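You operate a simulated robot arm through the tools that you are given. There is no shell and no other tool.

Carry out the task below with a simulated robot arm. There is one attempt and no reset: what you move stays moved.

Task
Fetch the silver strainer and set it on the top of the white counter. Press the counter button two times. Put one of the filters from the top of the wooden bench on the top of the blue table. Take the 6 steel block from the top of the steel bench and put it on the red sachet. Take the empty reel and leave it on the white pad card. Turn the green knob on the red table to 3. Put the yellow pad in the left reach tray. The order is free. Set down upright: silver strainer, filter, steel block, yellow pad.

Only the result counts: the job must be done as asked and must still hold three seconds after the hand-in. Knocking over, shifting, dropping, spilling or breaking anything else fails it.

Robot
A 6-joint arm with a four-finger gripper on a trunk, on a base that drives. Base frame: it is fixed to the floor where the robot stands at the start and does not move with it; the origin is under the middle of the robot, x ahead of it, y to its left, z up. Lengths are in mm, angles in degrees, forces in N, time in s.
With the tool pointing down near the work surface it reaches from about 280 to 700 mm from the robot's upright axis, wherever it stands. Its first joint turns from -166.0 to 166.0 degrees. Places, roughly: counter button [-800, 1300, 900]; empty reel (6x6x15 cm) [4900, 1200, 900]; filter (5x5x10 cm) [-5000, -3000, 900]; green knob on the red table [4600, 2000, 900]; reach tray (26x15 cm) [4900, 1960, 860]; red sachet [7750, -500, 750]; silver strainer (6x6x9 cm) [-1300, 2000, 900]; steel block [7500, -1000, 750]; top of the blue table [-1500, -4100, 800]; top of the white counter [-4400, 1800, 800]; white pad card (18x13x1 cm) [4800, 900, 900]; yellow pad (6x6x6 cm) [2500, 1900, 800]. Payload 3.43 kg.
The tool frame sits at the grasp point between the pads (the TCP): z along the fingers, y along the line on which they close. The tips reach 30 mm beyond it. Largest opening 120 mm; the body of the gripper starts 85 mm behind the TCP.
Orientation is that of the tool frame in the base frame, as a unit quaternion [w, x, y, z]. With the fingers straight down and closing along the base's y, the tool's x points along the base's -x, its y along +y and its z along -z.

Tools
- The arm moves only by the tool jog_arm. Its argument "motion" is a list that holds one entry, the list of rows, each a list of 7 numbers: the shift along the tool's x, y, z in units of 200 mm (1.0 is 200 mm), then the turn, a rotation vector about the tool's x, y, z in units of 90 degrees (1.0 is 90 degrees), then the opening in per cent of the stroke, from 0 (shut) to 100 (fully open). In form: [[[tx, ty, tz, rx, ry, rz, fingers], ...]]. A call has 1 to 20 rows; each row is the pose to reach, as a shift and turn from the pose commanded when the call began, along the tool's axes at that moment. A call with a number of a shift or a turn outside -1 to 1 is refused whole. Rows are played at 5 a second. More than 50 mm and 8.6 degrees between two rows, or a gripper value outside its range, and nothing of the call is played. Where a pose cannot be reached the arm comes as near as it can. A force on the tool above 40 N (or 10 N above the force at the start of the call, whichever is more), or a blocked arm, ends the call early, and 0.2 s more pass. The fingers move at their own pace and stop on an object; they squeeze with about 28 N. The grip force told is the motor's: it shows also when the fingers shut on nothing. Time passes only in rows, and 0.2 s behind the last, so rows that repeat a pose let the fingers close. The reply holds the time, the measured pose of the TCP, the force on the tool along the base axes, the opening and the grip force, in the units named above and with some noise, with the torque about the TCP (base axes, N m) and any sound that the robot's microphone picked up.
- Cameras (640 x 400 px; columns grow to the right, rows downward): "scene" is now at [74.2, 138.8, 1707.7]; the picture's right is [-0.02, -1.00, 0.00], its down [-0.74, 0.01, -0.68] and it looks along [0.67, -0.01, -0.74] (base axes); focal length 272 px, centre (320, 200). "wrist" rides on the gripper at [71, -17, -121] in the tool frame; the picture's right is [0.23, 0.97, 0.00], its down [-0.81, 0.19, -0.55] and it looks along [-0.54, 0.13, 0.83] (tool axes); focal length 275 px, centre (320, 200). There is no depth. A picture from a camera that has moved, and an enlarged one, comes with that camera's place and axes in the base frame and with its lens. The place of the scene camera against the robot may be out by one fixed shift of up to 25 mm in any direction.
- grab_frame(camera): a new picture of that camera. It takes no simulated time.
- slide_trunk(by): slides the trunk up (or, below 0, down) by that many mm; the arm and the scene camera ride with it, the base frame stays. It gives what a move gives, with no picture.
- roll_base(legs): drives the robot by 1 to 6 legs, each [ahead, left, turn to the left] in mm, mm and degrees, along the robot's own axes; the way and the turn of a leg run together, so that a leg with both is an arc; at most 1500 mm and 180 degrees a leg. The arm and the cameras ride along, it lands a little off, and it stops where it bumps. It gives what a move gives.
- turn_head(pan, tilt): turns the head with the scene camera to pan (to the left, within 120 degrees either way) and tilt (down, from -29 to 69), counted from straight ahead of the robot. It gives what a move gives.
- close_up(camera, box): a new picture of the part [left, top, right, bottom] of that camera's present view, enlarged. It takes no simulated time.
- close_job(): hands the job in; it is judged then, once.

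Places have to be worked out from the pictures, the camera data and where the tool is seen. Open the gripper and draw the arm clear of the work before you hand the job in, unless the task says otherwise.

The tools are called after "Request:" as a command line: name --argument value ..., lists and objects as JSON in quotes. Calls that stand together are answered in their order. jog_arm: Moves the arm, as the interface text tells. Its arguments: {"type":"object","properties":{"motion":{"type":"array"}},"required":["motion"]} The other tools are called the same way: slide_trunk (by) slides the trunk up or down; roll_base (legs) drives the base; turn_head (pan, tilt) turns the head that bears the scene camera; grab_frame (camera) takes a picture; close_up (camera, box) takes an enlarged picture of a part of a camera's view; close_job () hands the job in.

At the start:

```text
time: 0.0
tcp_pos: [518.4, 206.0, 1056.5]
ee_rot: [0.001, 0.0, 1.0, 0.001]
contact_force: [-0.4, 0.9, 1.0]
moment: [0.0, -0.01, 0.01]
finger_gap: 120.1
grasp_force: 0.1
trunk travel left (down, up): [-200.0, 240.0]
robot x, y, heading: [-2.6, -0.6, -0.3]
head pan, tilt: [-1.1, 47.5]
```

scene: 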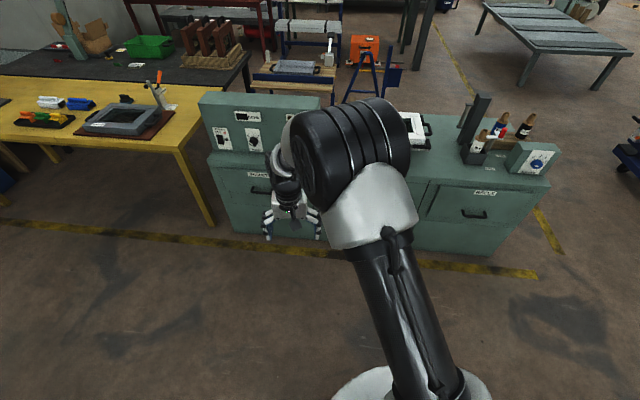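
wrist: 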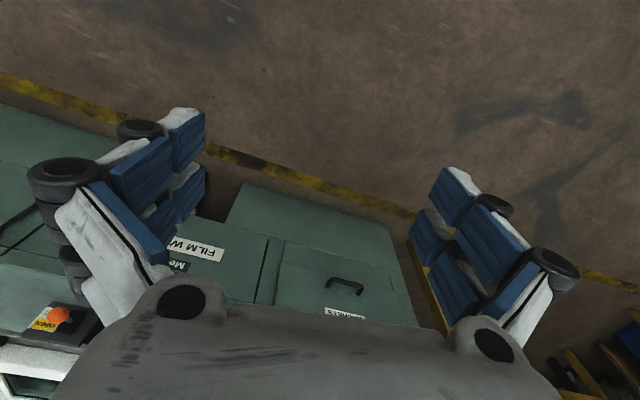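

The scene picture shows a green cabinet ahead and a yellow table to the left. I turn the head around to survey the room before moving anything.

Request:
turn_head --pan 60 --tilt 15

Request:
grab_frame --camera "scene"

Request:
turn_head --pan 120 --tilt 20

Request:
grab_frame --camera "scene"

Request:
turn_head --pan -60 --tilt 15

Request:
grab_frame --camera "scene"

Request:
turn_head --pan -120 --tilt 15

Request:
grab_frame --camera "scene"

Request:
turn_head --pan 0 --tilt 15

Request:
grab_frame --camera "scene"

```text
time: 1.3
tcp_pos: [517.7, 206.1, 1056.4]
ee_rot: [-0.001, 0.0, 1.0, 0.0]
contact_force: [0.4, -0.6, 0.2]
moment: [0.0, -0.01, 0.0]
finger_gap: 120.0
grasp_force: 0.1
trunk travel left (down, up): [-200.0, 240.0]
robot x, y, heading: [-4.3, -1.4, 0.2]
head pan, tilt: [60.0, 15.0]
```

```text
taken
camera scene: at [41.8, 221.2, 1758.1], right [0.87, -0.5, 0.0], down [-0.13, -0.22, -0.97], along [0.48, 0.84, -0.26], focal length 272 px, centre (320, 200)
```

scene: 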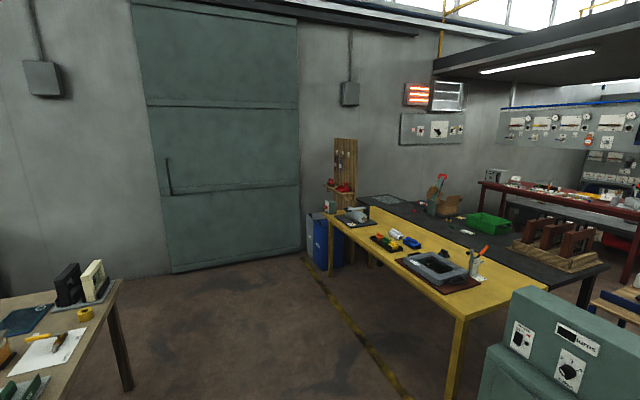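

```text
time: 2.6
tcp_pos: [518.3, 206.1, 1056.5]
ee_rot: [0.0, 0.0, 1.0, 0.0]
contact_force: [-1.1, 0.2, 1.1]
moment: [0.01, 0.01, 0.02]
finger_gap: 119.8
grasp_force: 0.1
trunk travel left (down, up): [-200.0, 240.0]
robot x, y, heading: [1.5, 0.8, 0.1]
head pan, tilt: [120.0, 20.0]
```

```text
taken
camera scene: at [-51.5, 221.0, 1750.0], right [0.87, 0.5, 0.0], down [0.17, -0.3, -0.94], along [-0.47, 0.81, -0.34], focal length 272 px, centre (320, 200)
```

scene: 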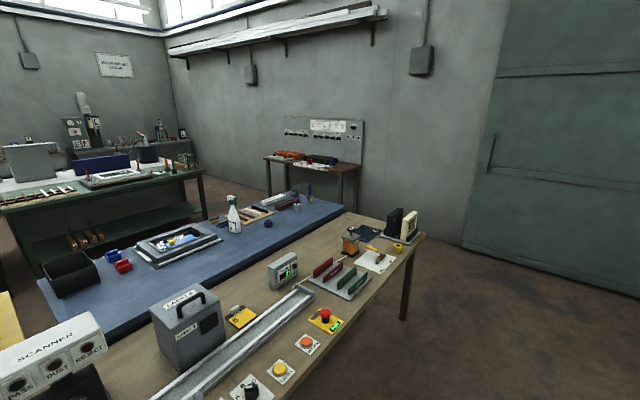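

```text
time: 5.3
tcp_pos: [517.5, 205.8, 1057.1]
ee_rot: [0.0, 0.001, 1.0, 0.0]
contact_force: [0.5, 0.7, 0.2]
moment: [-0.03, 0.02, 0.0]
finger_gap: 119.9
grasp_force: 0.1
trunk travel left (down, up): [-200.0, 240.0]
robot x, y, heading: [2.3, 1.0, 0.1]
head pan, tilt: [-60.0, 15.0]
```

```text
taken
camera scene: at [41.7, 59.4, 1758.1], right [-0.87, -0.5, 0.0], down [-0.13, 0.22, -0.97], along [0.48, -0.84, -0.26], focal length 272 px, centre (320, 200)
```

scene: 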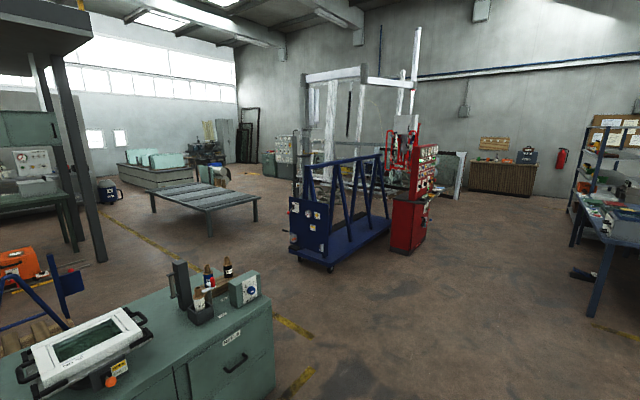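

```text
time: 6.6
tcp_pos: [516.4, 206.1, 1056.2]
ee_rot: [0.0, 0.0, 1.0, -0.001]
contact_force: [0.5, 0.3, -0.5]
moment: [0.01, -0.01, 0.01]
finger_gap: 119.8
grasp_force: 0.2
trunk travel left (down, up): [-200.0, 240.0]
robot x, y, heading: [3.8, -1.2, -0.1]
head pan, tilt: [-120.0, 15.0]
```

```text
taken
camera scene: at [-51.6, 59.4, 1758.1], right [-0.87, 0.5, 0.0], down [0.13, 0.22, -0.97], along [-0.48, -0.84, -0.26], focal length 272 px, centre (320, 200)
```

scene: 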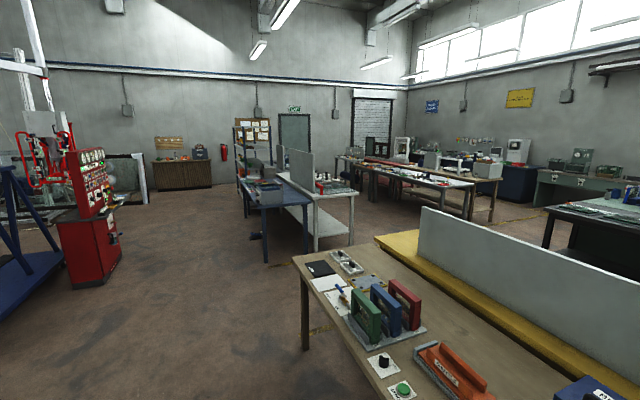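

```text
time: 8.6
tcp_pos: [519.0, 206.2, 1057.2]
ee_rot: [0.0, 0.001, 1.0, -0.001]
contact_force: [0.0, 0.5, -0.2]
moment: [-0.04, 0.0, 0.03]
finger_gap: 120.0
grasp_force: 0.0
trunk travel left (down, up): [-200.0, 240.0]
robot x, y, heading: [-1.0, 0.8, -0.1]
head pan, tilt: [0.0, 15.0]
```

```text
taken
camera scene: at [88.4, 140.2, 1758.1], right [0.0, -1.0, 0.0], down [-0.26, 0.0, -0.97], along [0.97, 0.0, -0.26], focal length 272 px, centre (320, 200)
```

scene: 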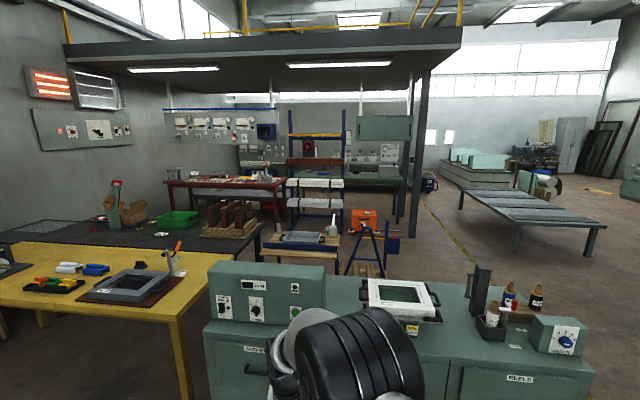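

I have a full survey of the hall. I now zoom in on the left-rear, where the counter button (~[-800, 1300]) and the strainer (~[-1300, 2000]) should be.

Request:
turn_head --pan 120 --tilt 25

Request:
close_up --camera "scene" --box '[140, 180, 460, 380]'

Request:
close_up --camera "scene" --box '[0, 60, 320, 260]'

```text
time: 10.6
tcp_pos: [518.3, 205.7, 1056.9]
ee_rot: [0.0, 0.0, 1.0, 0.0]
contact_force: [0.0, 0.1, 0.2]
moment: [0.0, 0.05, -0.01]
finger_gap: 120.0
grasp_force: 0.1
trunk travel left (down, up): [-200.0, 240.0]
robot x, y, heading: [2.2, 0.8, -0.1]
head pan, tilt: [120.0, 25.0]
```

```text
2.00 times, centred on (300, 280) of scene
camera zoom: at [-51.0, 220.1, 1741.9], right [0.87, 0.5, 0.0], down [0.21, -0.37, -0.91], along [-0.45, 0.79, -0.42], focal length 545 px, centre (360, 40)
```

zoom: 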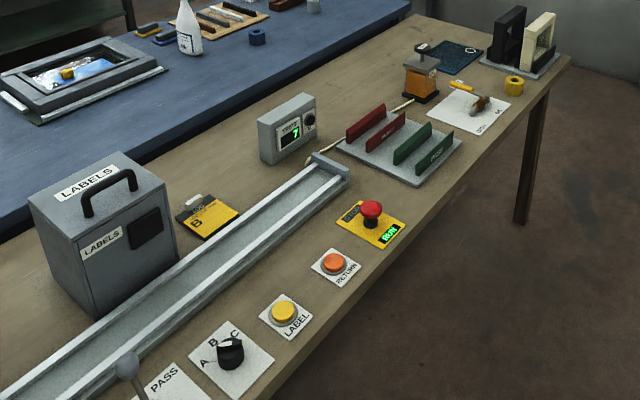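

```text
2.00 times, centred on (160, 160) of scene
camera zoom: at [-51.0, 220.1, 1741.9], right [0.87, 0.5, 0.0], down [0.21, -0.37, -0.91], along [-0.45, 0.79, -0.42], focal length 545 px, centre (640, 280)
```

zoom: 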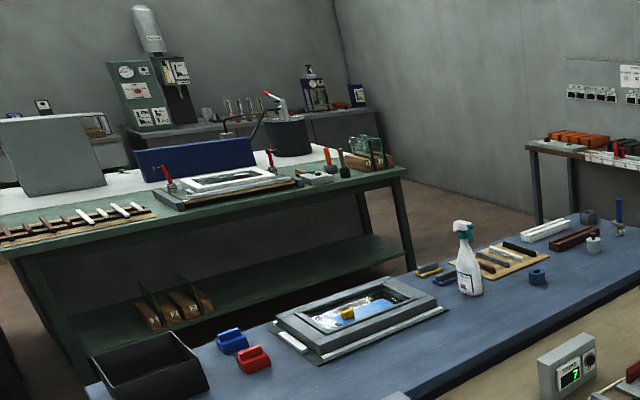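

The counter box with green digits appears near [-811, 1222], and a small silver item near the predicted strainer location. I zoom further on both.

Request:
close_up --camera "scene" --box '[250, 150, 330, 200]'

Request:
close_up --camera "scene" --box '[230, 140, 326, 200]'

Request:
close_up --camera "scene" --box '[240, 220, 336, 280]'

Request:
close_up --camera "scene" --box '[0, 80, 200, 205]'

```text
8.00 times, centred on (290, 175) of scene
camera zoom: at [-51.0, 220.1, 1741.9], right [0.87, 0.5, 0.0], down [0.21, -0.37, -0.91], along [-0.45, 0.79, -0.42], focal length 2179 px, centre (560, 400)
```

zoom: 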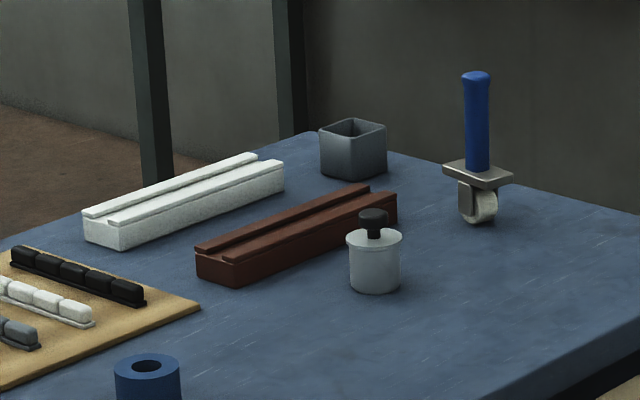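

```text
6.67 times, centred on (278, 170) of scene
camera zoom: at [-51.0, 220.1, 1741.9], right [0.87, 0.5, 0.0], down [0.21, -0.37, -0.91], along [-0.45, 0.79, -0.42], focal length 1816 px, centre (600, 400)
```

zoom: 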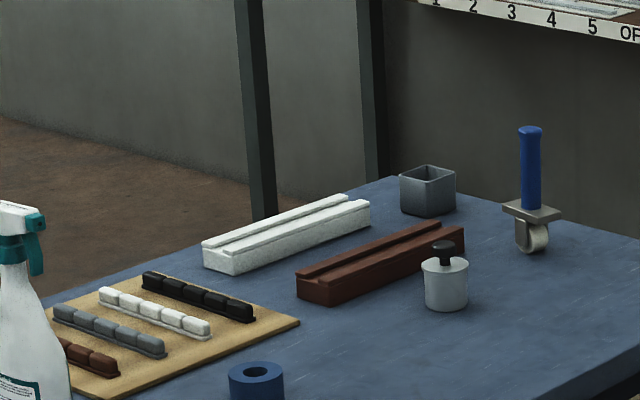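

```text
6.67 times, centred on (288, 250) of scene
camera zoom: at [-51.0, 220.1, 1741.9], right [0.87, 0.5, 0.0], down [0.21, -0.37, -0.91], along [-0.45, 0.79, -0.42], focal length 1816 px, centre (533, -133)
```

zoom: 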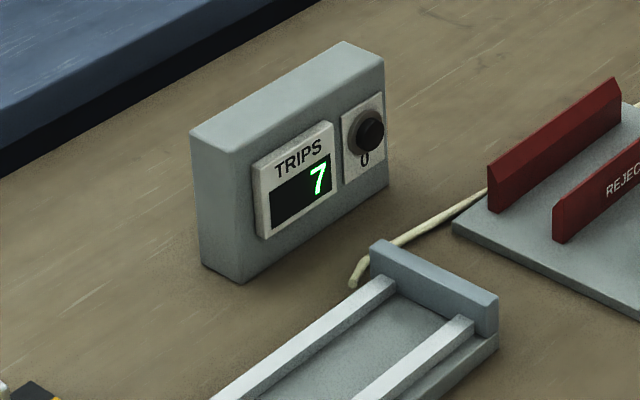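

```text
3.20 times, centred on (100, 142) of scene
camera zoom: at [-51.0, 220.1, 1741.9], right [0.87, 0.5, 0.0], down [0.21, -0.37, -0.91], along [-0.45, 0.79, -0.42], focal length 872 px, centre (1024, 384)
```

zoom: 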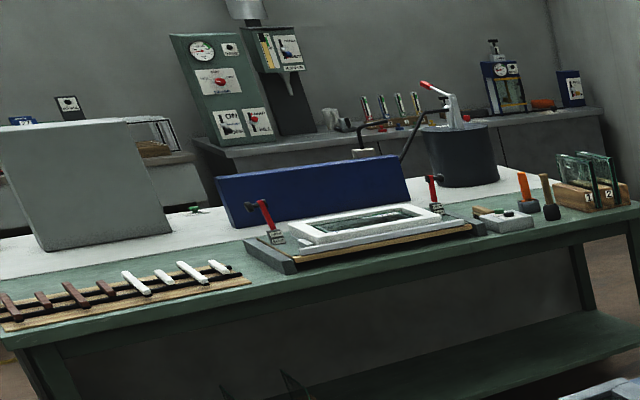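

The counter is a "TRIPS" box showing 7 with a black button on its face; the silver strainer (grey cylinder with black knob) sits at about [-1350, 2070]. I look straight down with the head to learn the robot's footprint before driving.

Request:
turn_head --pan 0 --tilt 69

Request:
grab_frame --camera "scene"

Request:
turn_head --pan 90 --tilt 45

Request:
grab_frame --camera "scene"

```text
time: 12.6
tcp_pos: [518.0, 206.9, 1056.4]
ee_rot: [-0.001, 0.0, 1.0, 0.0]
contact_force: [0.4, 0.0, -0.4]
moment: [0.02, 0.04, 0.01]
finger_gap: 119.8
grasp_force: 0.0
trunk travel left (down, up): [-200.0, 240.0]
robot x, y, heading: [-2.7, -2.4, 0.2]
head pan, tilt: [0.0, 68.8]
```

```text
taken
camera scene: at [50.9, 140.4, 1682.4], right [0.0, -1.0, 0.0], down [-0.93, 0.0, -0.36], along [0.36, 0.0, -0.93], focal length 272 px, centre (320, 200)
```

scene: 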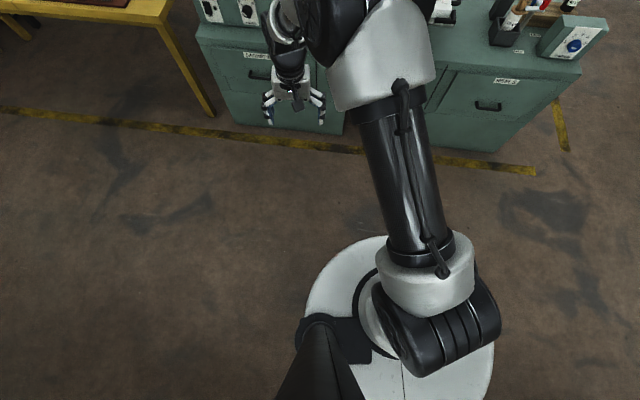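

```text
time: 14.2
tcp_pos: [517.2, 206.2, 1057.2]
ee_rot: [0.0, 0.0, 1.0, -0.001]
contact_force: [-0.4, 0.1, 0.0]
moment: [0.0, -0.03, -0.05]
finger_gap: 119.9
grasp_force: 0.1
trunk travel left (down, up): [-200.0, 240.0]
robot x, y, heading: [-0.6, 3.4, -0.2]
head pan, tilt: [90.0, 45.0]
```

```text
taken
camera scene: at [-4.9, 221.6, 1711.3], right [1.0, 0.0, 0.0], down [0.0, -0.71, -0.71], along [0.0, 0.71, -0.71], focal length 272 px, centre (320, 200)
```

scene: 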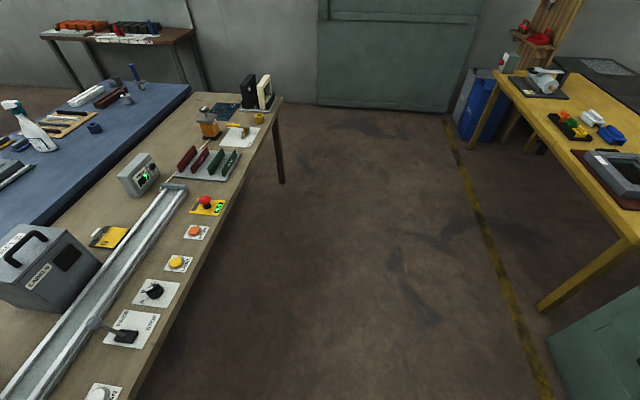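

The arm column sits at the robot's middle with a shoulder disc around 1.1 m high; the aisle between the tan table (edge x≈-290…-480) and the yellow table (x≈1300) is free. I drive left along the aisle and turn to face the tan table.

Request:
roll_base --legs '[[100, 1100, 0], [0, 0, 160]]'

Request:
turn_head --pan 0 --tilt 45

Request:
grab_frame --camera "scene"

Request:
grab_frame --camera "wrist"

```text
time: 26.5
tcp_pos: [-461.7, 1079.7, 1057.3]
ee_rot: [0.0, 0.985, -0.17, 0.0]
contact_force: [0.0, 0.1, 0.5]
moment: [0.01, -0.05, -0.01]
finger_gap: 120.0
grasp_force: 0.0
trunk travel left (down, up): [-200.0, 240.0]
robot x, y, heading: [91.5, 1097.7, 160.3]
head pan, tilt: [90.0, 45.0]
```

```text
time: 28.1
tcp_pos: [-462.0, 1078.7, 1056.3]
ee_rot: [-0.001, 0.985, -0.17, 0.0]
contact_force: [0.2, -0.9, 0.3]
moment: [0.02, 0.02, 0.02]
finger_gap: 120.2
grasp_force: 0.0
trunk travel left (down, up): [-200.0, 240.0]
robot x, y, heading: [93.9, 1095.0, 160.2]
head pan, tilt: [0.0, 45.0]
```

```text
taken
camera scene: at [4.9, 987.6, 1711.3], right [0.34, 0.94, 0.0], down [0.67, -0.24, -0.71], along [-0.67, 0.24, -0.71], focal length 272 px, centre (320, 200)
```

scene: 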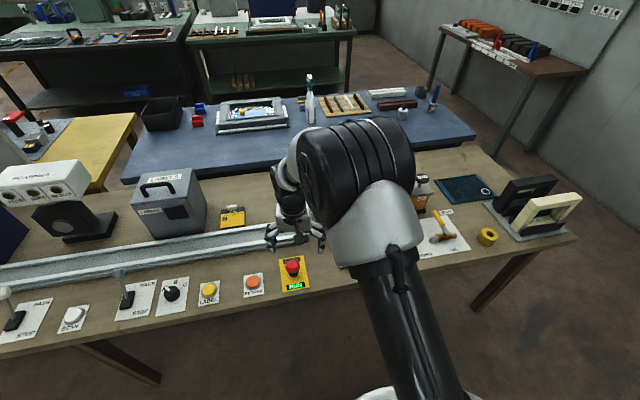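

```text
taken
camera wrist: at [-390.9, 1070.5, 1177.6], right [-0.11, -0.99, 0.0], down [-0.83, 0.09, 0.55], along [-0.55, 0.06, -0.83], focal length 275 px, centre (320, 200)
```

wrist: 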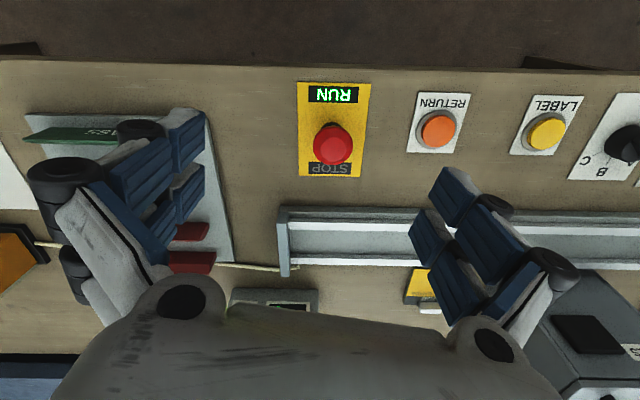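

The arm's elbow hides the counter box; from the wrist view its top is about 950 mm ahead and 150 mm left of the robot. I sidestep right and creep ahead so it lies in view to the left of the arm.

Request:
roll_base --legs '[[150, -170, 0]]'

Request:
turn_head --pan 10 --tilt 45

Request:
grab_frame --camera "scene"

Request:
grab_frame --camera "wrist"

```text
time: 29.8
tcp_pos: [-546.6, 1288.6, 1056.0]
ee_rot: [0.0, 0.986, -0.169, 0.0]
contact_force: [0.1, -0.3, 0.5]
moment: [-0.08, 0.0, -0.01]
finger_gap: 120.1
grasp_force: 0.1
trunk travel left (down, up): [-200.0, 240.0]
robot x, y, heading: [11.4, 1306.2, 160.6]
head pan, tilt: [0.0, 45.0]
```

```text
time: 30.6
tcp_pos: [-544.9, 1287.7, 1056.1]
ee_rot: [0.0, 0.986, -0.169, 0.001]
contact_force: [0.4, -0.1, -0.4]
moment: [0.02, 0.0, 0.02]
finger_gap: 120.0
grasp_force: 0.1
trunk travel left (down, up): [-200.0, 240.0]
robot x, y, heading: [12.0, 1309.4, 160.2]
head pan, tilt: [10.0, 45.0]
```

```text
taken
camera scene: at [-81.1, 1183.7, 1711.3], right [0.17, 0.99, 0.0], down [0.7, -0.12, -0.71], along [-0.7, 0.12, -0.71], focal length 272 px, centre (320, 200)
```

scene: 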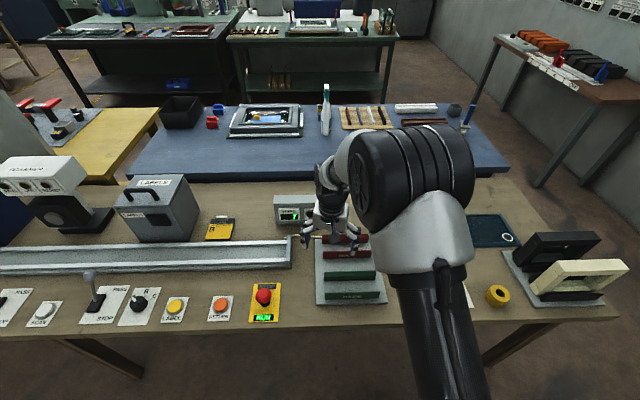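

```text
taken
camera wrist: at [-473.5, 1279.3, 1177.5], right [-0.11, -0.99, 0.0], down [-0.83, 0.09, 0.55], along [-0.55, 0.06, -0.83], focal length 275 px, centre (320, 200)
```

wrist: 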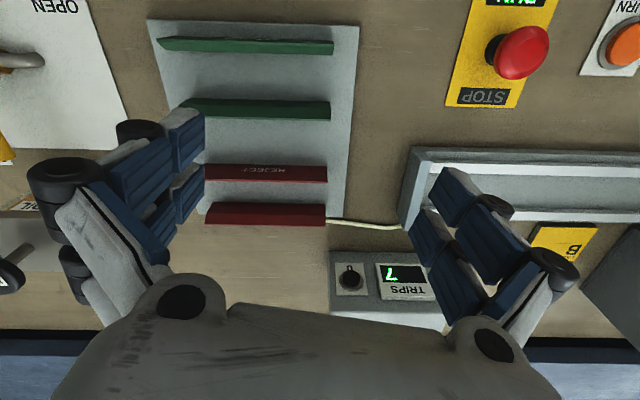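

The wrist camera now sees the TRIPS counter with its black button at roughly [-825, 1270, 880]. I zoom in with both cameras to refine it.

Request:
close_up --camera "wrist" --box '[310, 230, 470, 330]'

Request:
close_up --camera "scene" --box '[248, 170, 344, 230]'

```text
4.00 times, centred on (390, 280) of wrist
camera zoom: at [-473.5, 1279.3, 1177.5], right [-0.11, -0.99, 0.0], down [-0.83, 0.09, 0.55], along [-0.55, 0.06, -0.83], focal length 1101 px, centre (40, -120)
```

zoom: 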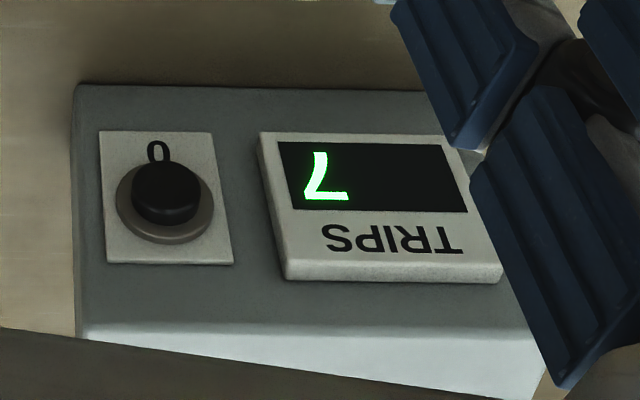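

```text
6.67 times, centred on (296, 200) of scene
camera zoom: at [-81.1, 1183.7, 1711.3], right [0.17, 0.99, 0.0], down [0.7, -0.12, -0.71], along [-0.7, 0.12, -0.71], focal length 1816 px, centre (480, 200)
```

zoom: 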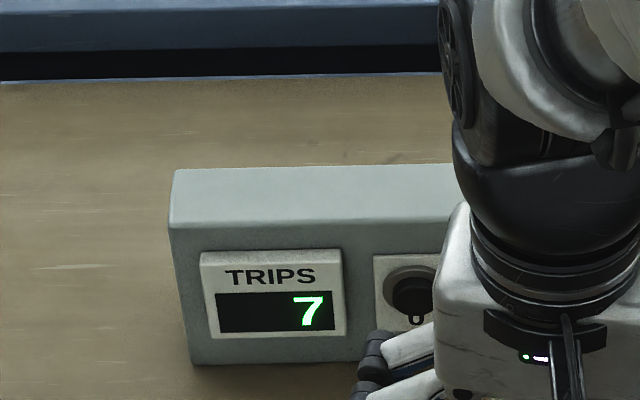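

Both cameras agree: button cap at about [-828, 1268, 876], face normal near [0.99, -0.11]. I align the base with that normal and close in by 100 mm (still ~290 mm from the table edge).

Request:
roll_base --legs '[[0, 0, 13.2], [100, 0, 0]]'

Request:
grab_frame --camera "wrist"

Request:
grab_frame --camera "scene"

```text
time: 32.5
tcp_pos: [-623.1, 1168.9, 1054.5]
ee_rot: [0.0, 0.999, -0.053, 0.001]
contact_force: [0.2, -0.6, -0.2]
moment: [0.01, -0.04, 0.0]
finger_gap: 120.0
grasp_force: 0.1
trunk travel left (down, up): [-200.0, 240.0]
robot x, y, heading: [-85.2, 1318.3, 173.9]
head pan, tilt: [10.0, 45.0]
```

```text
taken
camera wrist: at [-553.1, 1178.8, 1177.0], right [0.13, -0.99, 0.0], down [-0.83, -0.1, 0.55], along [-0.55, -0.07, -0.83], focal length 275 px, centre (320, 200)
```

wrist: 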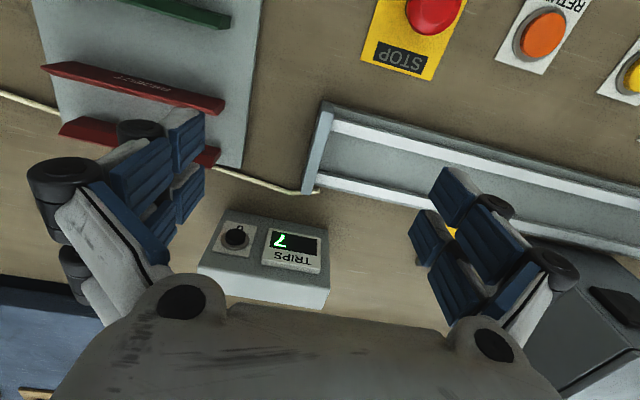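

```text
taken
camera scene: at [-149.4, 1172.8, 1711.2], right [-0.07, 1.0, 0.0], down [0.71, 0.05, -0.71], along [-0.7, -0.05, -0.71], focal length 272 px, centre (320, 200)
```

scene: 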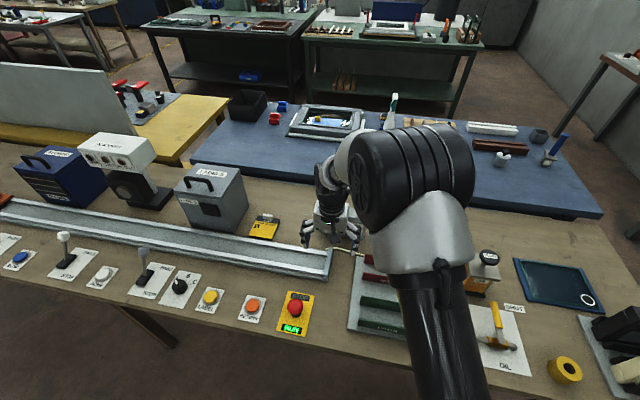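

The wrist view puts the button at [-834, 1266, 876] again. I close the fingers, tilt the tool 45° forward-down and bring the tip about 50 mm in front of the button.

Request:
jog_arm --motion '[[[-0.071, -0.057, 0.057, 0, -0.071, 0, 0], [-0.143, -0.113, 0.114, 0, -0.143, 0, 0], [-0.214, -0.17, 0.171, 0, -0.214, 0, 0], [-0.286, -0.227, 0.229, 0, -0.286, 0, 0], [-0.357, -0.284, 0.286, 0, -0.357, 0, 0], [-0.429, -0.34, 0.343, 0, -0.429, 0, 0], [-0.5, -0.397, 0.4, 0, -0.5, 0, 0], [-0.55, -0.397, 0.5, 0, -0.5, 0, 0], [-0.6, -0.397, 0.6, 0, -0.5, 0, 0], [-0.65, -0.397, 0.7, 0, -0.5, 0, 0], [-0.711, -0.397, 0.823, 0, -0.5, 0, 0], [-0.711, -0.397, 0.823, 0, -0.5, 0, 0]]]'

Request:
grab_frame --camera "wrist"

Request:
grab_frame --camera "scene"

```text
time: 35.1
tcp_pos: [-754.9, 1264.7, 891.9]
ee_rot: [-0.021, 0.922, -0.05, -0.383]
contact_force: [-0.1, -0.2, 0.3]
moment: [0.01, -0.03, -0.02]
finger_gap: 0.0
grasp_force: 27.7
out of reach, approached as far as the arm can: row 4, 5
trunk travel left (down, up): [-200.0, 240.0]
robot x, y, heading: [-86.8, 1322.9, 174.0]
head pan, tilt: [10.0, 45.0]
```

```text
taken
camera wrist: at [-620.2, 1266.2, 926.8], right [0.06, -0.98, -0.16], down [-0.2, -0.17, 0.96], along [-0.98, -0.02, -0.21], focal length 275 px, centre (320, 200)
```

wrist: 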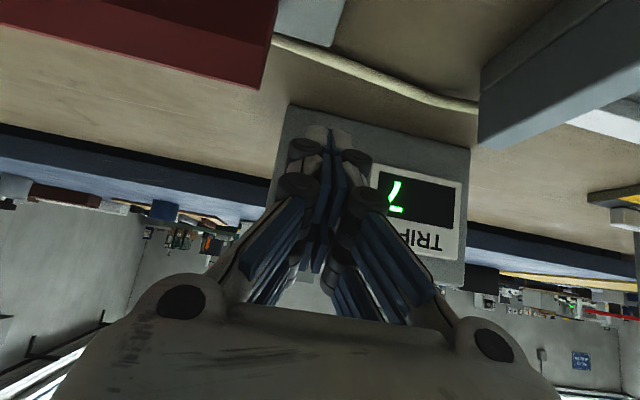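

```text
taken
camera scene: at [-147.3, 1172.7, 1711.3], right [-0.07, 1.0, 0.0], down [0.71, 0.05, -0.71], along [-0.71, -0.05, -0.71], focal length 272 px, centre (320, 200)
```

scene: 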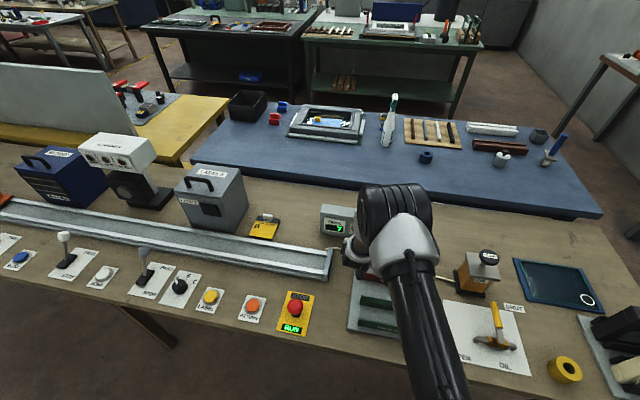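

The tip is in front of the counter; I zoom in to check alignment with the button before pushing.

Request:
close_up --camera "wrist" --box '[260, 90, 420, 190]'

Request:
close_up --camera "scene" --box '[310, 195, 374, 235]'

```text
4.00 times, centred on (340, 140) of wrist
camera zoom: at [-620.2, 1266.2, 926.8], right [0.06, -0.98, -0.16], down [-0.2, -0.17, 0.96], along [-0.98, -0.02, -0.21], focal length 1101 px, centre (240, 440)
```

zoom: 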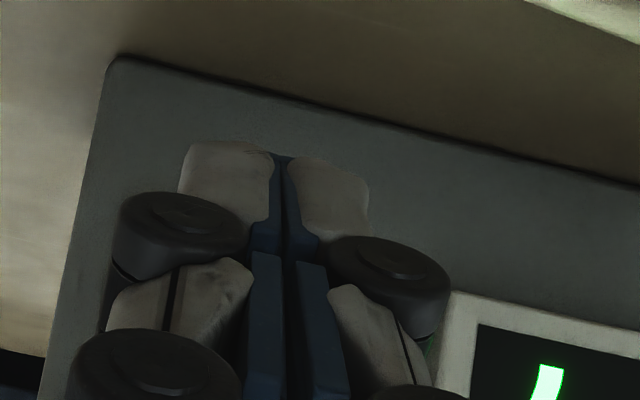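

```text
10.00 times, centred on (342, 215) of scene
camera zoom: at [-147.3, 1172.7, 1711.3], right [-0.07, 1.0, 0.0], down [0.71, 0.05, -0.71], along [-0.71, -0.05, -0.71], focal length 2724 px, centre (100, 50)
```

zoom: 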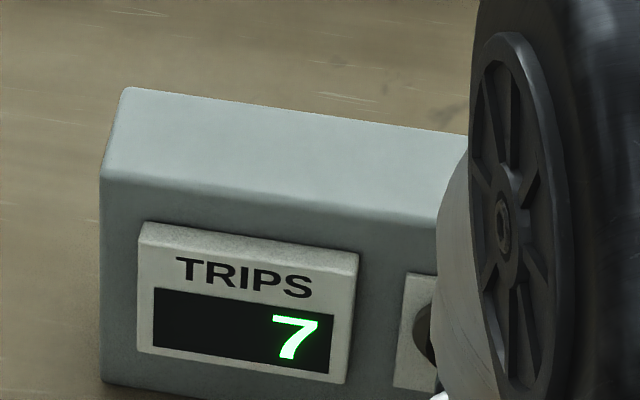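

The fingertips are aligned laterally with the button, about 50 mm short of it. I advance straight forward in small steps until the button gives or the force stop triggers.

Request:
jog_arm --motion '[[[-0.071, 0, 0.071, 0, 0, 0, 0], [-0.124, 0, 0.124, 0, 0, 0, 0], [-0.141, 0, 0.141, 0, 0, 0, 0], [-0.152, 0, 0.152, 0, 0, 0, 0], [-0.163, 0, 0.163, 0, 0, 0, 0], [-0.173, 0, 0.173, 0, 0, 0, 0], [-0.184, 0, 0.184, 0, 0, 0, 0], [-0.194, 0, 0.194, 0, 0, 0, 0], [-0.205, 0, 0.205, 0, 0, 0, 0], [-0.216, 0, 0.216, 0, 0, 0, 0], [-0.226, 0, 0.226, 0, 0, 0, 0]]]'

Request:
grab_frame --camera "wrist"

```text
time: 36.6
tcp_pos: [-799.0, 1268.9, 892.7]
ee_rot: [-0.02, 0.924, -0.049, -0.38]
contact_force: [28.5, -0.1, 21.4]
moment: [0.07, 0.55, 0.0]
finger_gap: 5.9
grasp_force: 32.3
trunk travel left (down, up): [-200.0, 240.0]
robot x, y, heading: [-83.3, 1320.8, 173.6]
head pan, tilt: [10.0, 45.0]
heard: click
stopped in row 7: the force on the tool passed its limit at 42 N (the readings are from after the stop); the commanded pose is now the measured one
```

```text
taken
camera wrist: at [-663.2, 1270.7, 928.8], right [0.06, -0.99, -0.16], down [-0.21, -0.17, 0.96], along [-0.98, -0.02, -0.21], focal length 275 px, centre (320, 200)
```

wrist: 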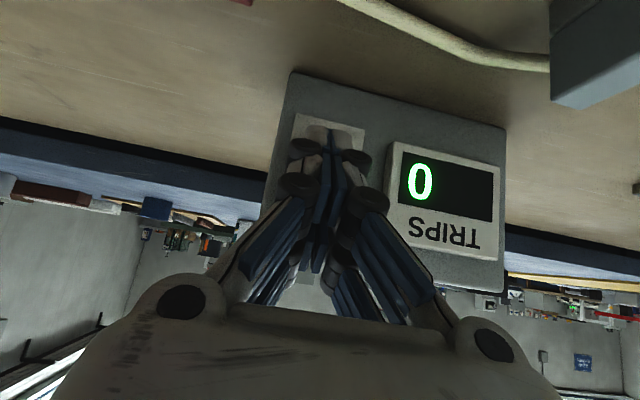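

A click was heard and the display went to 0 – one press registered. I retreat about 25 mm to release the button, then press a second time.

Request:
jog_arm --motion '[[[0.03, 0, -0.03, 0, 0, 0, 0], [0.06, 0, -0.06, 0, 0, 0, 0], [0.1, 0, -0.1, 0, 0, 0, 0], [0.1, 0, -0.1, 0, 0, 0, 0], [0.1, 0, -0.1, 0, 0, 0, 0]]]'

Request:
close_up --camera "wrist" --box '[240, 60, 560, 260]'

```text
time: 37.8
tcp_pos: [-775.4, 1266.0, 889.6]
ee_rot: [-0.02, 0.924, -0.049, -0.378]
contact_force: [-0.4, 0.1, 0.0]
moment: [-0.02, -0.03, 0.01]
finger_gap: 0.0
grasp_force: 33.6
trunk travel left (down, up): [-200.0, 240.0]
robot x, y, heading: [-87.4, 1319.3, 173.9]
head pan, tilt: [10.0, 45.0]
```

```text
2.00 times, centred on (400, 160) of wrist
camera zoom: at [-639.1, 1267.6, 926.1], right [0.06, -0.98, -0.16], down [-0.21, -0.17, 0.96], along [-0.98, -0.02, -0.22], focal length 551 px, centre (160, 280)
```

zoom: 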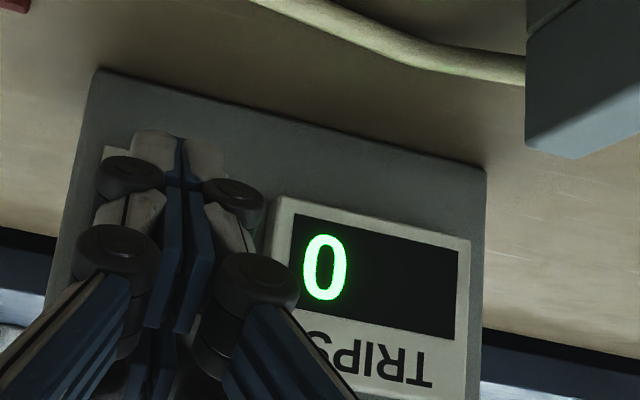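

The button is released (force back to zero). Second press now.

Request:
jog_arm --motion '[[[-0.03, 0, 0.03, 0, 0, 0, 0], [-0.05, 0, 0.05, 0, 0, 0, 0], [-0.06, 0, 0.06, 0, 0, 0, 0], [-0.07, 0, 0.07, 0, 0, 0, 0], [-0.08, 0, 0.08, 0, 0, 0, 0], [-0.09, 0, 0.09, 0, 0, 0, 0], [-0.1, 0, 0.1, 0, 0, 0, 0], [-0.11, 0, 0.11, 0, 0, 0, 0], [-0.12, 0, 0.12, 0, 0, 0, 0]]]'

```text
time: 39.6
tcp_pos: [-794.7, 1267.2, 884.8]
ee_rot: [-0.02, 0.927, -0.049, -0.371]
contact_force: [30.3, -2.2, 12.1]
moment: [0.04, 0.28, -0.04]
finger_gap: 5.9
grasp_force: 33.4
trunk travel left (down, up): [-200.0, 240.0]
robot x, y, heading: [-89.1, 1320.8, 173.8]
head pan, tilt: [10.0, 45.0]
heard: click
stopped in row 8: the force on the tool passed its limit at 43 N (the readings are from after the stop); the commanded pose is now the measured one
```

Second click heard: two presses done. I back off, lift, and bring the tool back to vertical.

Request:
jog_arm --motion '[[[0.07, 0, -0.07, 0, 0, 0, 0], [0.14, 0, -0.14, 0, 0, 0, 0], [0.14, 0, -0.3, 0, 0, 0, 0], [0.11, 0, -0.5, 0, 0, 0, 0], [0.08, 0, -0.7, 0, 0, 0, 0], [0.05, 0, -0.85, 0, 0, 0, 0], [0, 0, -0.99, 0, 0, 0, 0], [0, 0, -0.99, 0, 0.08, 0, 0], [0, 0, -0.99, 0, 0.16, 0, 0], [0, 0, -0.99, 0, 0.24, 0, 0], [0, 0, -0.99, 0, 0.32, 0, 0], [0, 0, -0.99, 0, 0.4, 0, 0], [0, 0, -0.99, 0, 0.48, 0, 0]]]'

Request:
turn_head --pan -40 --tilt 30

Request:
grab_frame --camera "scene"

Request:
grab_frame --camera "wrist"

```text
time: 42.4
tcp_pos: [-662.7, 1254.1, 1027.7]
ee_rot: [0.0, 0.999, -0.053, -0.005]
contact_force: [-0.8, -0.4, 0.7]
moment: [0.01, 0.02, -0.04]
finger_gap: 0.1
grasp_force: 33.4
out of reach, approached as far as the arm can: row 10, 11
trunk travel left (down, up): [-200.0, 240.0]
robot x, y, heading: [-86.1, 1321.0, 174.1]
head pan, tilt: [10.0, 45.0]
```

```text
time: 43.6
tcp_pos: [-662.6, 1254.3, 1027.9]
ee_rot: [0.0, 0.999, -0.052, -0.007]
contact_force: [0.6, 0.9, -1.1]
moment: [0.0, -0.03, 0.03]
finger_gap: 0.3
grasp_force: 32.9
trunk travel left (down, up): [-200.0, 240.0]
robot x, y, heading: [-87.7, 1320.4, 173.8]
head pan, tilt: [-40.0, 30.0]
```

```text
taken
camera scene: at [-128.5, 1243.2, 1733.9], right [0.72, 0.69, 0.0], down [0.35, -0.36, -0.87], along [-0.6, 0.62, -0.5], focal length 272 px, centre (320, 200)
```

scene: 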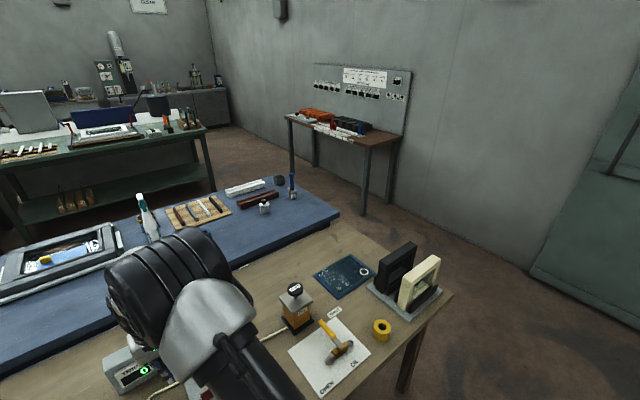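

```text
taken
camera wrist: at [-590.3, 1262.8, 1148.7], right [0.13, -0.99, 0.0], down [-0.82, -0.11, 0.56], along [-0.56, -0.07, -0.83], focal length 275 px, centre (320, 200)
```

wrist: 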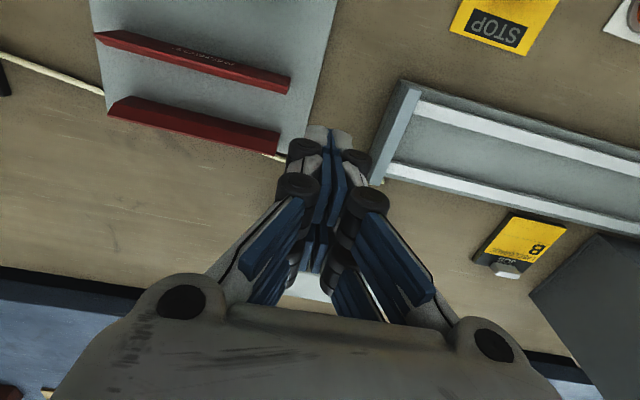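

Strainer rays from two positions intersect around [-1290, 1990, ~880]. I'll go round the end of the tan/blue tables: lift the trunk for clearance, back off, turn to face -y, and drive backwards past the table end.

Request:
slide_trunk --by 100

Request:
roll_base --legs '[[-340, 0, 0], [0, 0, 96], [-1500, 0, 0], [-150, 0, 0]]'

Request:
turn_head --pan -60 --tilt 40

Request:
grab_frame --camera "scene"

Request:
turn_head --pan -115 --tilt 35

Request:
grab_frame --camera "scene"

```text
time: 44.9
tcp_pos: [-663.5, 1253.9, 1128.0]
ee_rot: [-0.001, 0.999, -0.053, -0.006]
contact_force: [-0.4, -0.3, -0.6]
moment: [-0.01, 0.0, 0.03]
finger_gap: 0.0
grasp_force: 33.0
trunk travel left (down, up): [-300.0, 140.0]
robot x, y, heading: [-82.2, 1323.1, 173.9]
head pan, tilt: [-40.0, 30.0]
```

```text
time: 59.2
tcp_pos: [381.4, 2365.9, 1129.8]
ee_rot: [0.005, 0.713, 0.702, -0.005]
contact_force: [-0.5, -0.4, -0.2]
moment: [-0.01, 0.01, -0.03]
finger_gap: 0.1
grasp_force: 33.6
trunk travel left (down, up): [-300.0, 140.0]
robot x, y, heading: [262.7, 2934.5, -91.0]
head pan, tilt: [-40.0, 30.0]
```

```text
time: 60.0
tcp_pos: [381.5, 2364.5, 1128.3]
ee_rot: [0.005, 0.713, 0.701, -0.005]
contact_force: [0.1, -0.5, 0.3]
moment: [0.0, 0.0, 0.01]
finger_gap: 0.0
grasp_force: 33.0
trunk travel left (down, up): [-300.0, 140.0]
robot x, y, heading: [266.2, 2934.9, -91.1]
head pan, tilt: [-60.0, 40.0]
```

```text
taken
camera scene: at [345.2, 2910.2, 1818.6], right [-0.49, 0.87, 0.0], down [0.56, 0.31, -0.77], along [-0.67, -0.37, -0.64], focal length 272 px, centre (320, 200)
```

scene: 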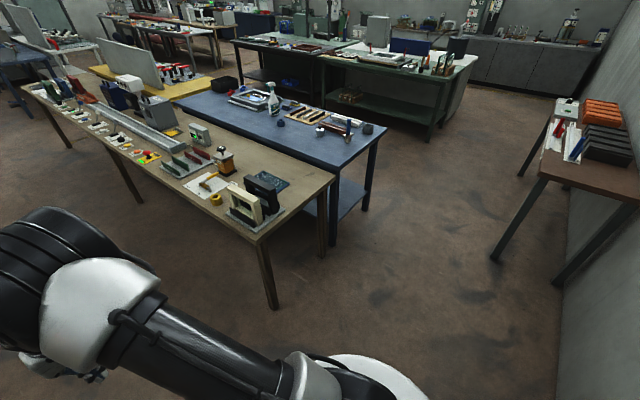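

```text
time: 61.3
tcp_pos: [380.7, 2364.2, 1128.8]
ee_rot: [0.005, 0.712, 0.702, -0.005]
contact_force: [0.7, -0.1, -0.1]
moment: [-0.02, 0.03, -0.01]
finger_gap: 0.0
grasp_force: 33.2
trunk travel left (down, up): [-300.0, 140.0]
robot x, y, heading: [264.8, 2933.8, -91.2]
head pan, tilt: [-115.0, 35.0]
```

```text
taken
camera scene: at [340.1, 2990.0, 1826.1], right [0.44, 0.9, 0.0], down [0.52, -0.25, -0.82], along [-0.74, 0.36, -0.57], focal length 272 px, centre (320, 200)
```

scene: 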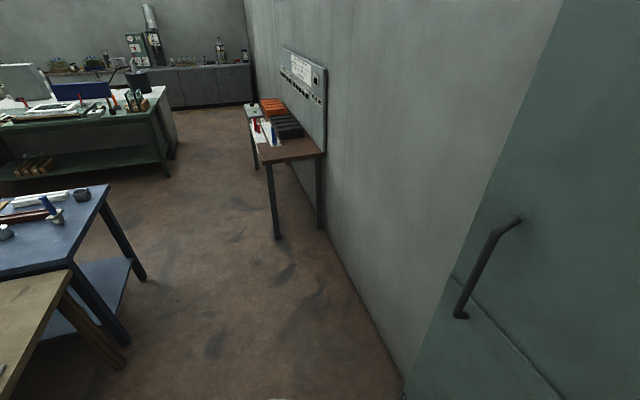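

The corridor past the table ends is clear. I strafe right (towards -x) to stand in front of the end of the blue table, still at a safe distance.

Request:
roll_base --legs '[[0, -1500, 1], [0, -70, 0]]'

Request:
turn_head --pan 0 --tilt 50

Request:
grab_frame --camera "scene"

Request:
grab_frame --camera "wrist"

```text
time: 69.4
tcp_pos: [-1197.1, 2383.4, 1128.4]
ee_rot: [0.006, 0.708, 0.706, -0.004]
contact_force: [-0.7, -0.6, 0.2]
moment: [0.02, -0.01, -0.01]
finger_gap: 0.0
grasp_force: 33.7
trunk travel left (down, up): [-300.0, 140.0]
robot x, y, heading: [-1324.3, 2950.6, -90.4]
head pan, tilt: [-115.0, 35.0]
```

```text
time: 71.3
tcp_pos: [-1195.4, 2381.9, 1129.0]
ee_rot: [0.005, 0.708, 0.706, -0.005]
contact_force: [-0.4, 1.0, 0.7]
moment: [0.01, 0.02, -0.01]
finger_gap: 0.0
grasp_force: 33.4
trunk travel left (down, up): [-300.0, 140.0]
robot x, y, heading: [-1319.6, 2949.3, -90.6]
head pan, tilt: [0.0, 50.0]
```

```text
taken
camera scene: at [-1164.3, 2892.7, 1804.4], right [-1.0, 0.01, 0.0], down [0.0, 0.77, -0.64], along [0.0, -0.64, -0.77], focal length 272 px, centre (320, 200)
```

scene: 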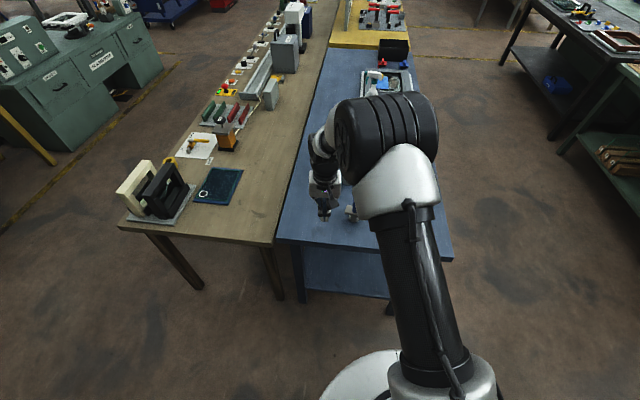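

```text
taken
camera wrist: at [-1213.6, 2455.3, 1248.8], right [0.97, 0.23, 0.0], down [0.19, -0.8, 0.56], along [0.12, -0.55, -0.83], focal length 275 px, centre (320, 200)
```

wrist: 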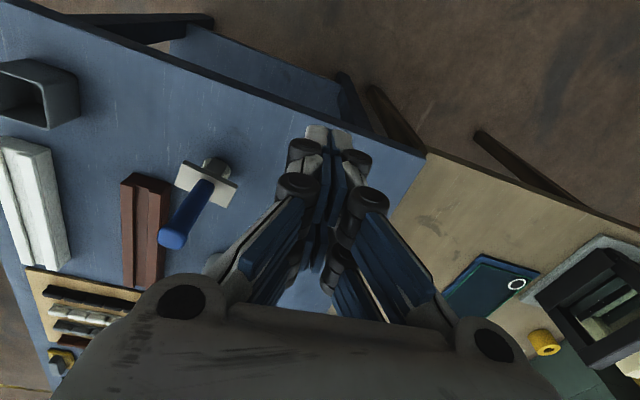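

The strainer is hidden behind the arm here. I zoom in on the scene view near the table end to identify what is visible.

Request:
close_up --camera "scene" --box '[260, 150, 420, 250]'

Request:
close_up --camera "wrist" --box '[100, 100, 420, 300]'

```text
4.00 times, centred on (340, 200) of scene
camera zoom: at [-1164.3, 2892.7, 1804.4], right [-1.0, 0.01, 0.0], down [0.0, 0.77, -0.64], along [0.0, -0.64, -0.77], focal length 1090 px, centre (240, 200)
```

zoom: 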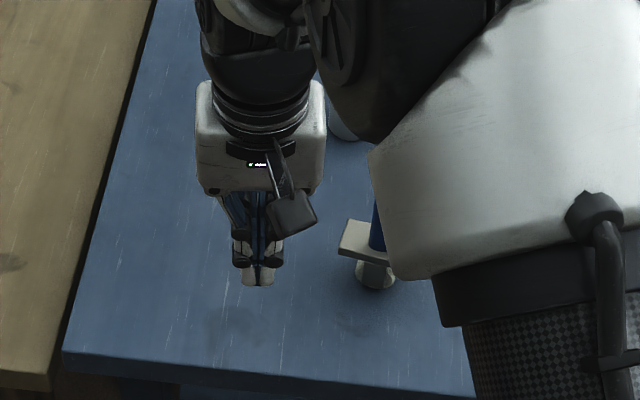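

```text
2.00 times, centred on (260, 200) of wrist
camera zoom: at [-1213.6, 2455.3, 1248.8], right [0.97, 0.23, 0.0], down [0.19, -0.8, 0.56], along [0.12, -0.55, -0.83], focal length 551 px, centre (440, 200)
```

zoom: 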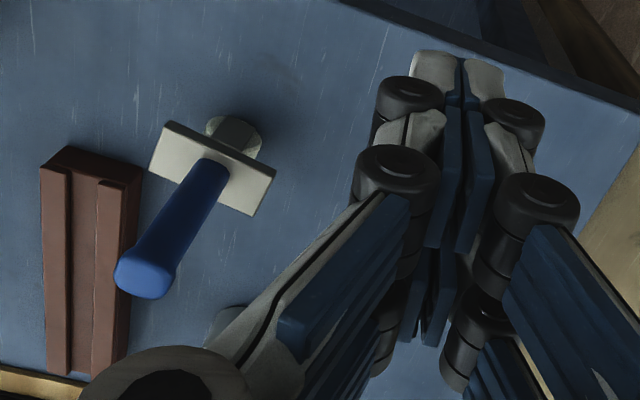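

The strainer's body is partly visible in both views and fits [-1310, 1990]. I drive 300 mm ahead (to ~290 mm from the table edge) and open the gripper to look for it.

Request:
roll_base --legs '[[300, 0, 0.5]]'

Request:
jog_arm --motion '[[[0, -0.1, 0, 0, 0, 0, 80], [0, -0.2, 0, 0, 0, 0, 80], [0, -0.3, 0, 0, 0, 0, 80], [0, -0.4, 0, 0, 0, 0, 80], [0, -0.5, 0, 0, 0, 0, 80], [0, -0.5, 0, 0, 0, 0, 80], [0, -0.5, 0, 0, 0, 0, 80]]]'

Request:
grab_frame --camera "wrist"

Request:
grab_frame --camera "scene"

```text
time: 73.3
tcp_pos: [-1191.2, 2081.6, 1128.5]
ee_rot: [0.003, 0.706, 0.708, -0.004]
contact_force: [-0.1, -0.3, -1.1]
moment: [0.04, 0.02, 0.0]
finger_gap: 0.0
grasp_force: 33.7
trunk travel left (down, up): [-300.0, 140.0]
robot x, y, heading: [-1316.0, 2649.0, -89.9]
head pan, tilt: [0.0, 50.0]
```

```text
time: 75.0
tcp_pos: [-1292.4, 2082.6, 1130.3]
ee_rot: [0.005, 0.706, 0.709, -0.005]
contact_force: [-1.5, -0.2, 0.4]
moment: [0.0, -0.03, 0.01]
finger_gap: 95.8
grasp_force: 0.1
trunk travel left (down, up): [-300.0, 140.0]
robot x, y, heading: [-1320.9, 2648.4, -89.8]
head pan, tilt: [0.0, 50.0]
```

```text
taken
camera wrist: at [-1310.3, 2155.6, 1249.4], right [0.97, 0.23, 0.0], down [0.2, -0.8, 0.56], along [0.13, -0.55, -0.83], focal length 275 px, centre (320, 200)
```

wrist: 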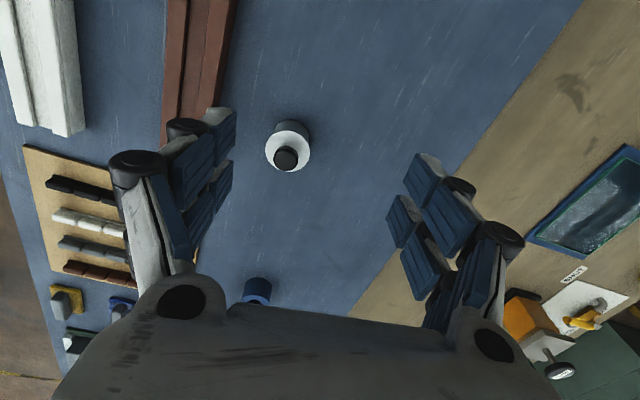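

```text
taken
camera scene: at [-1164.4, 2593.2, 1804.4], right [-1.0, 0.0, 0.0], down [0.0, 0.77, -0.64], along [0.0, -0.64, -0.77], focal length 272 px, centre (320, 200)
```

scene: 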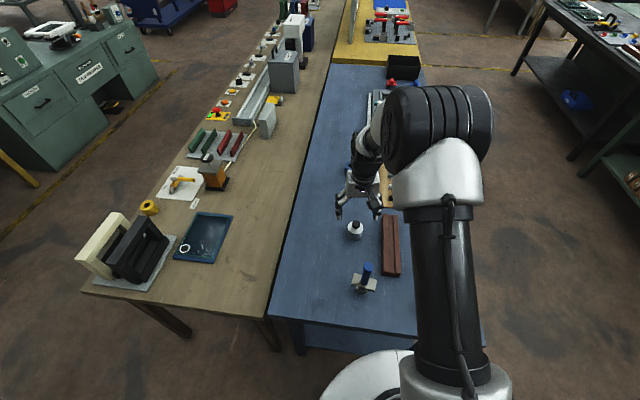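

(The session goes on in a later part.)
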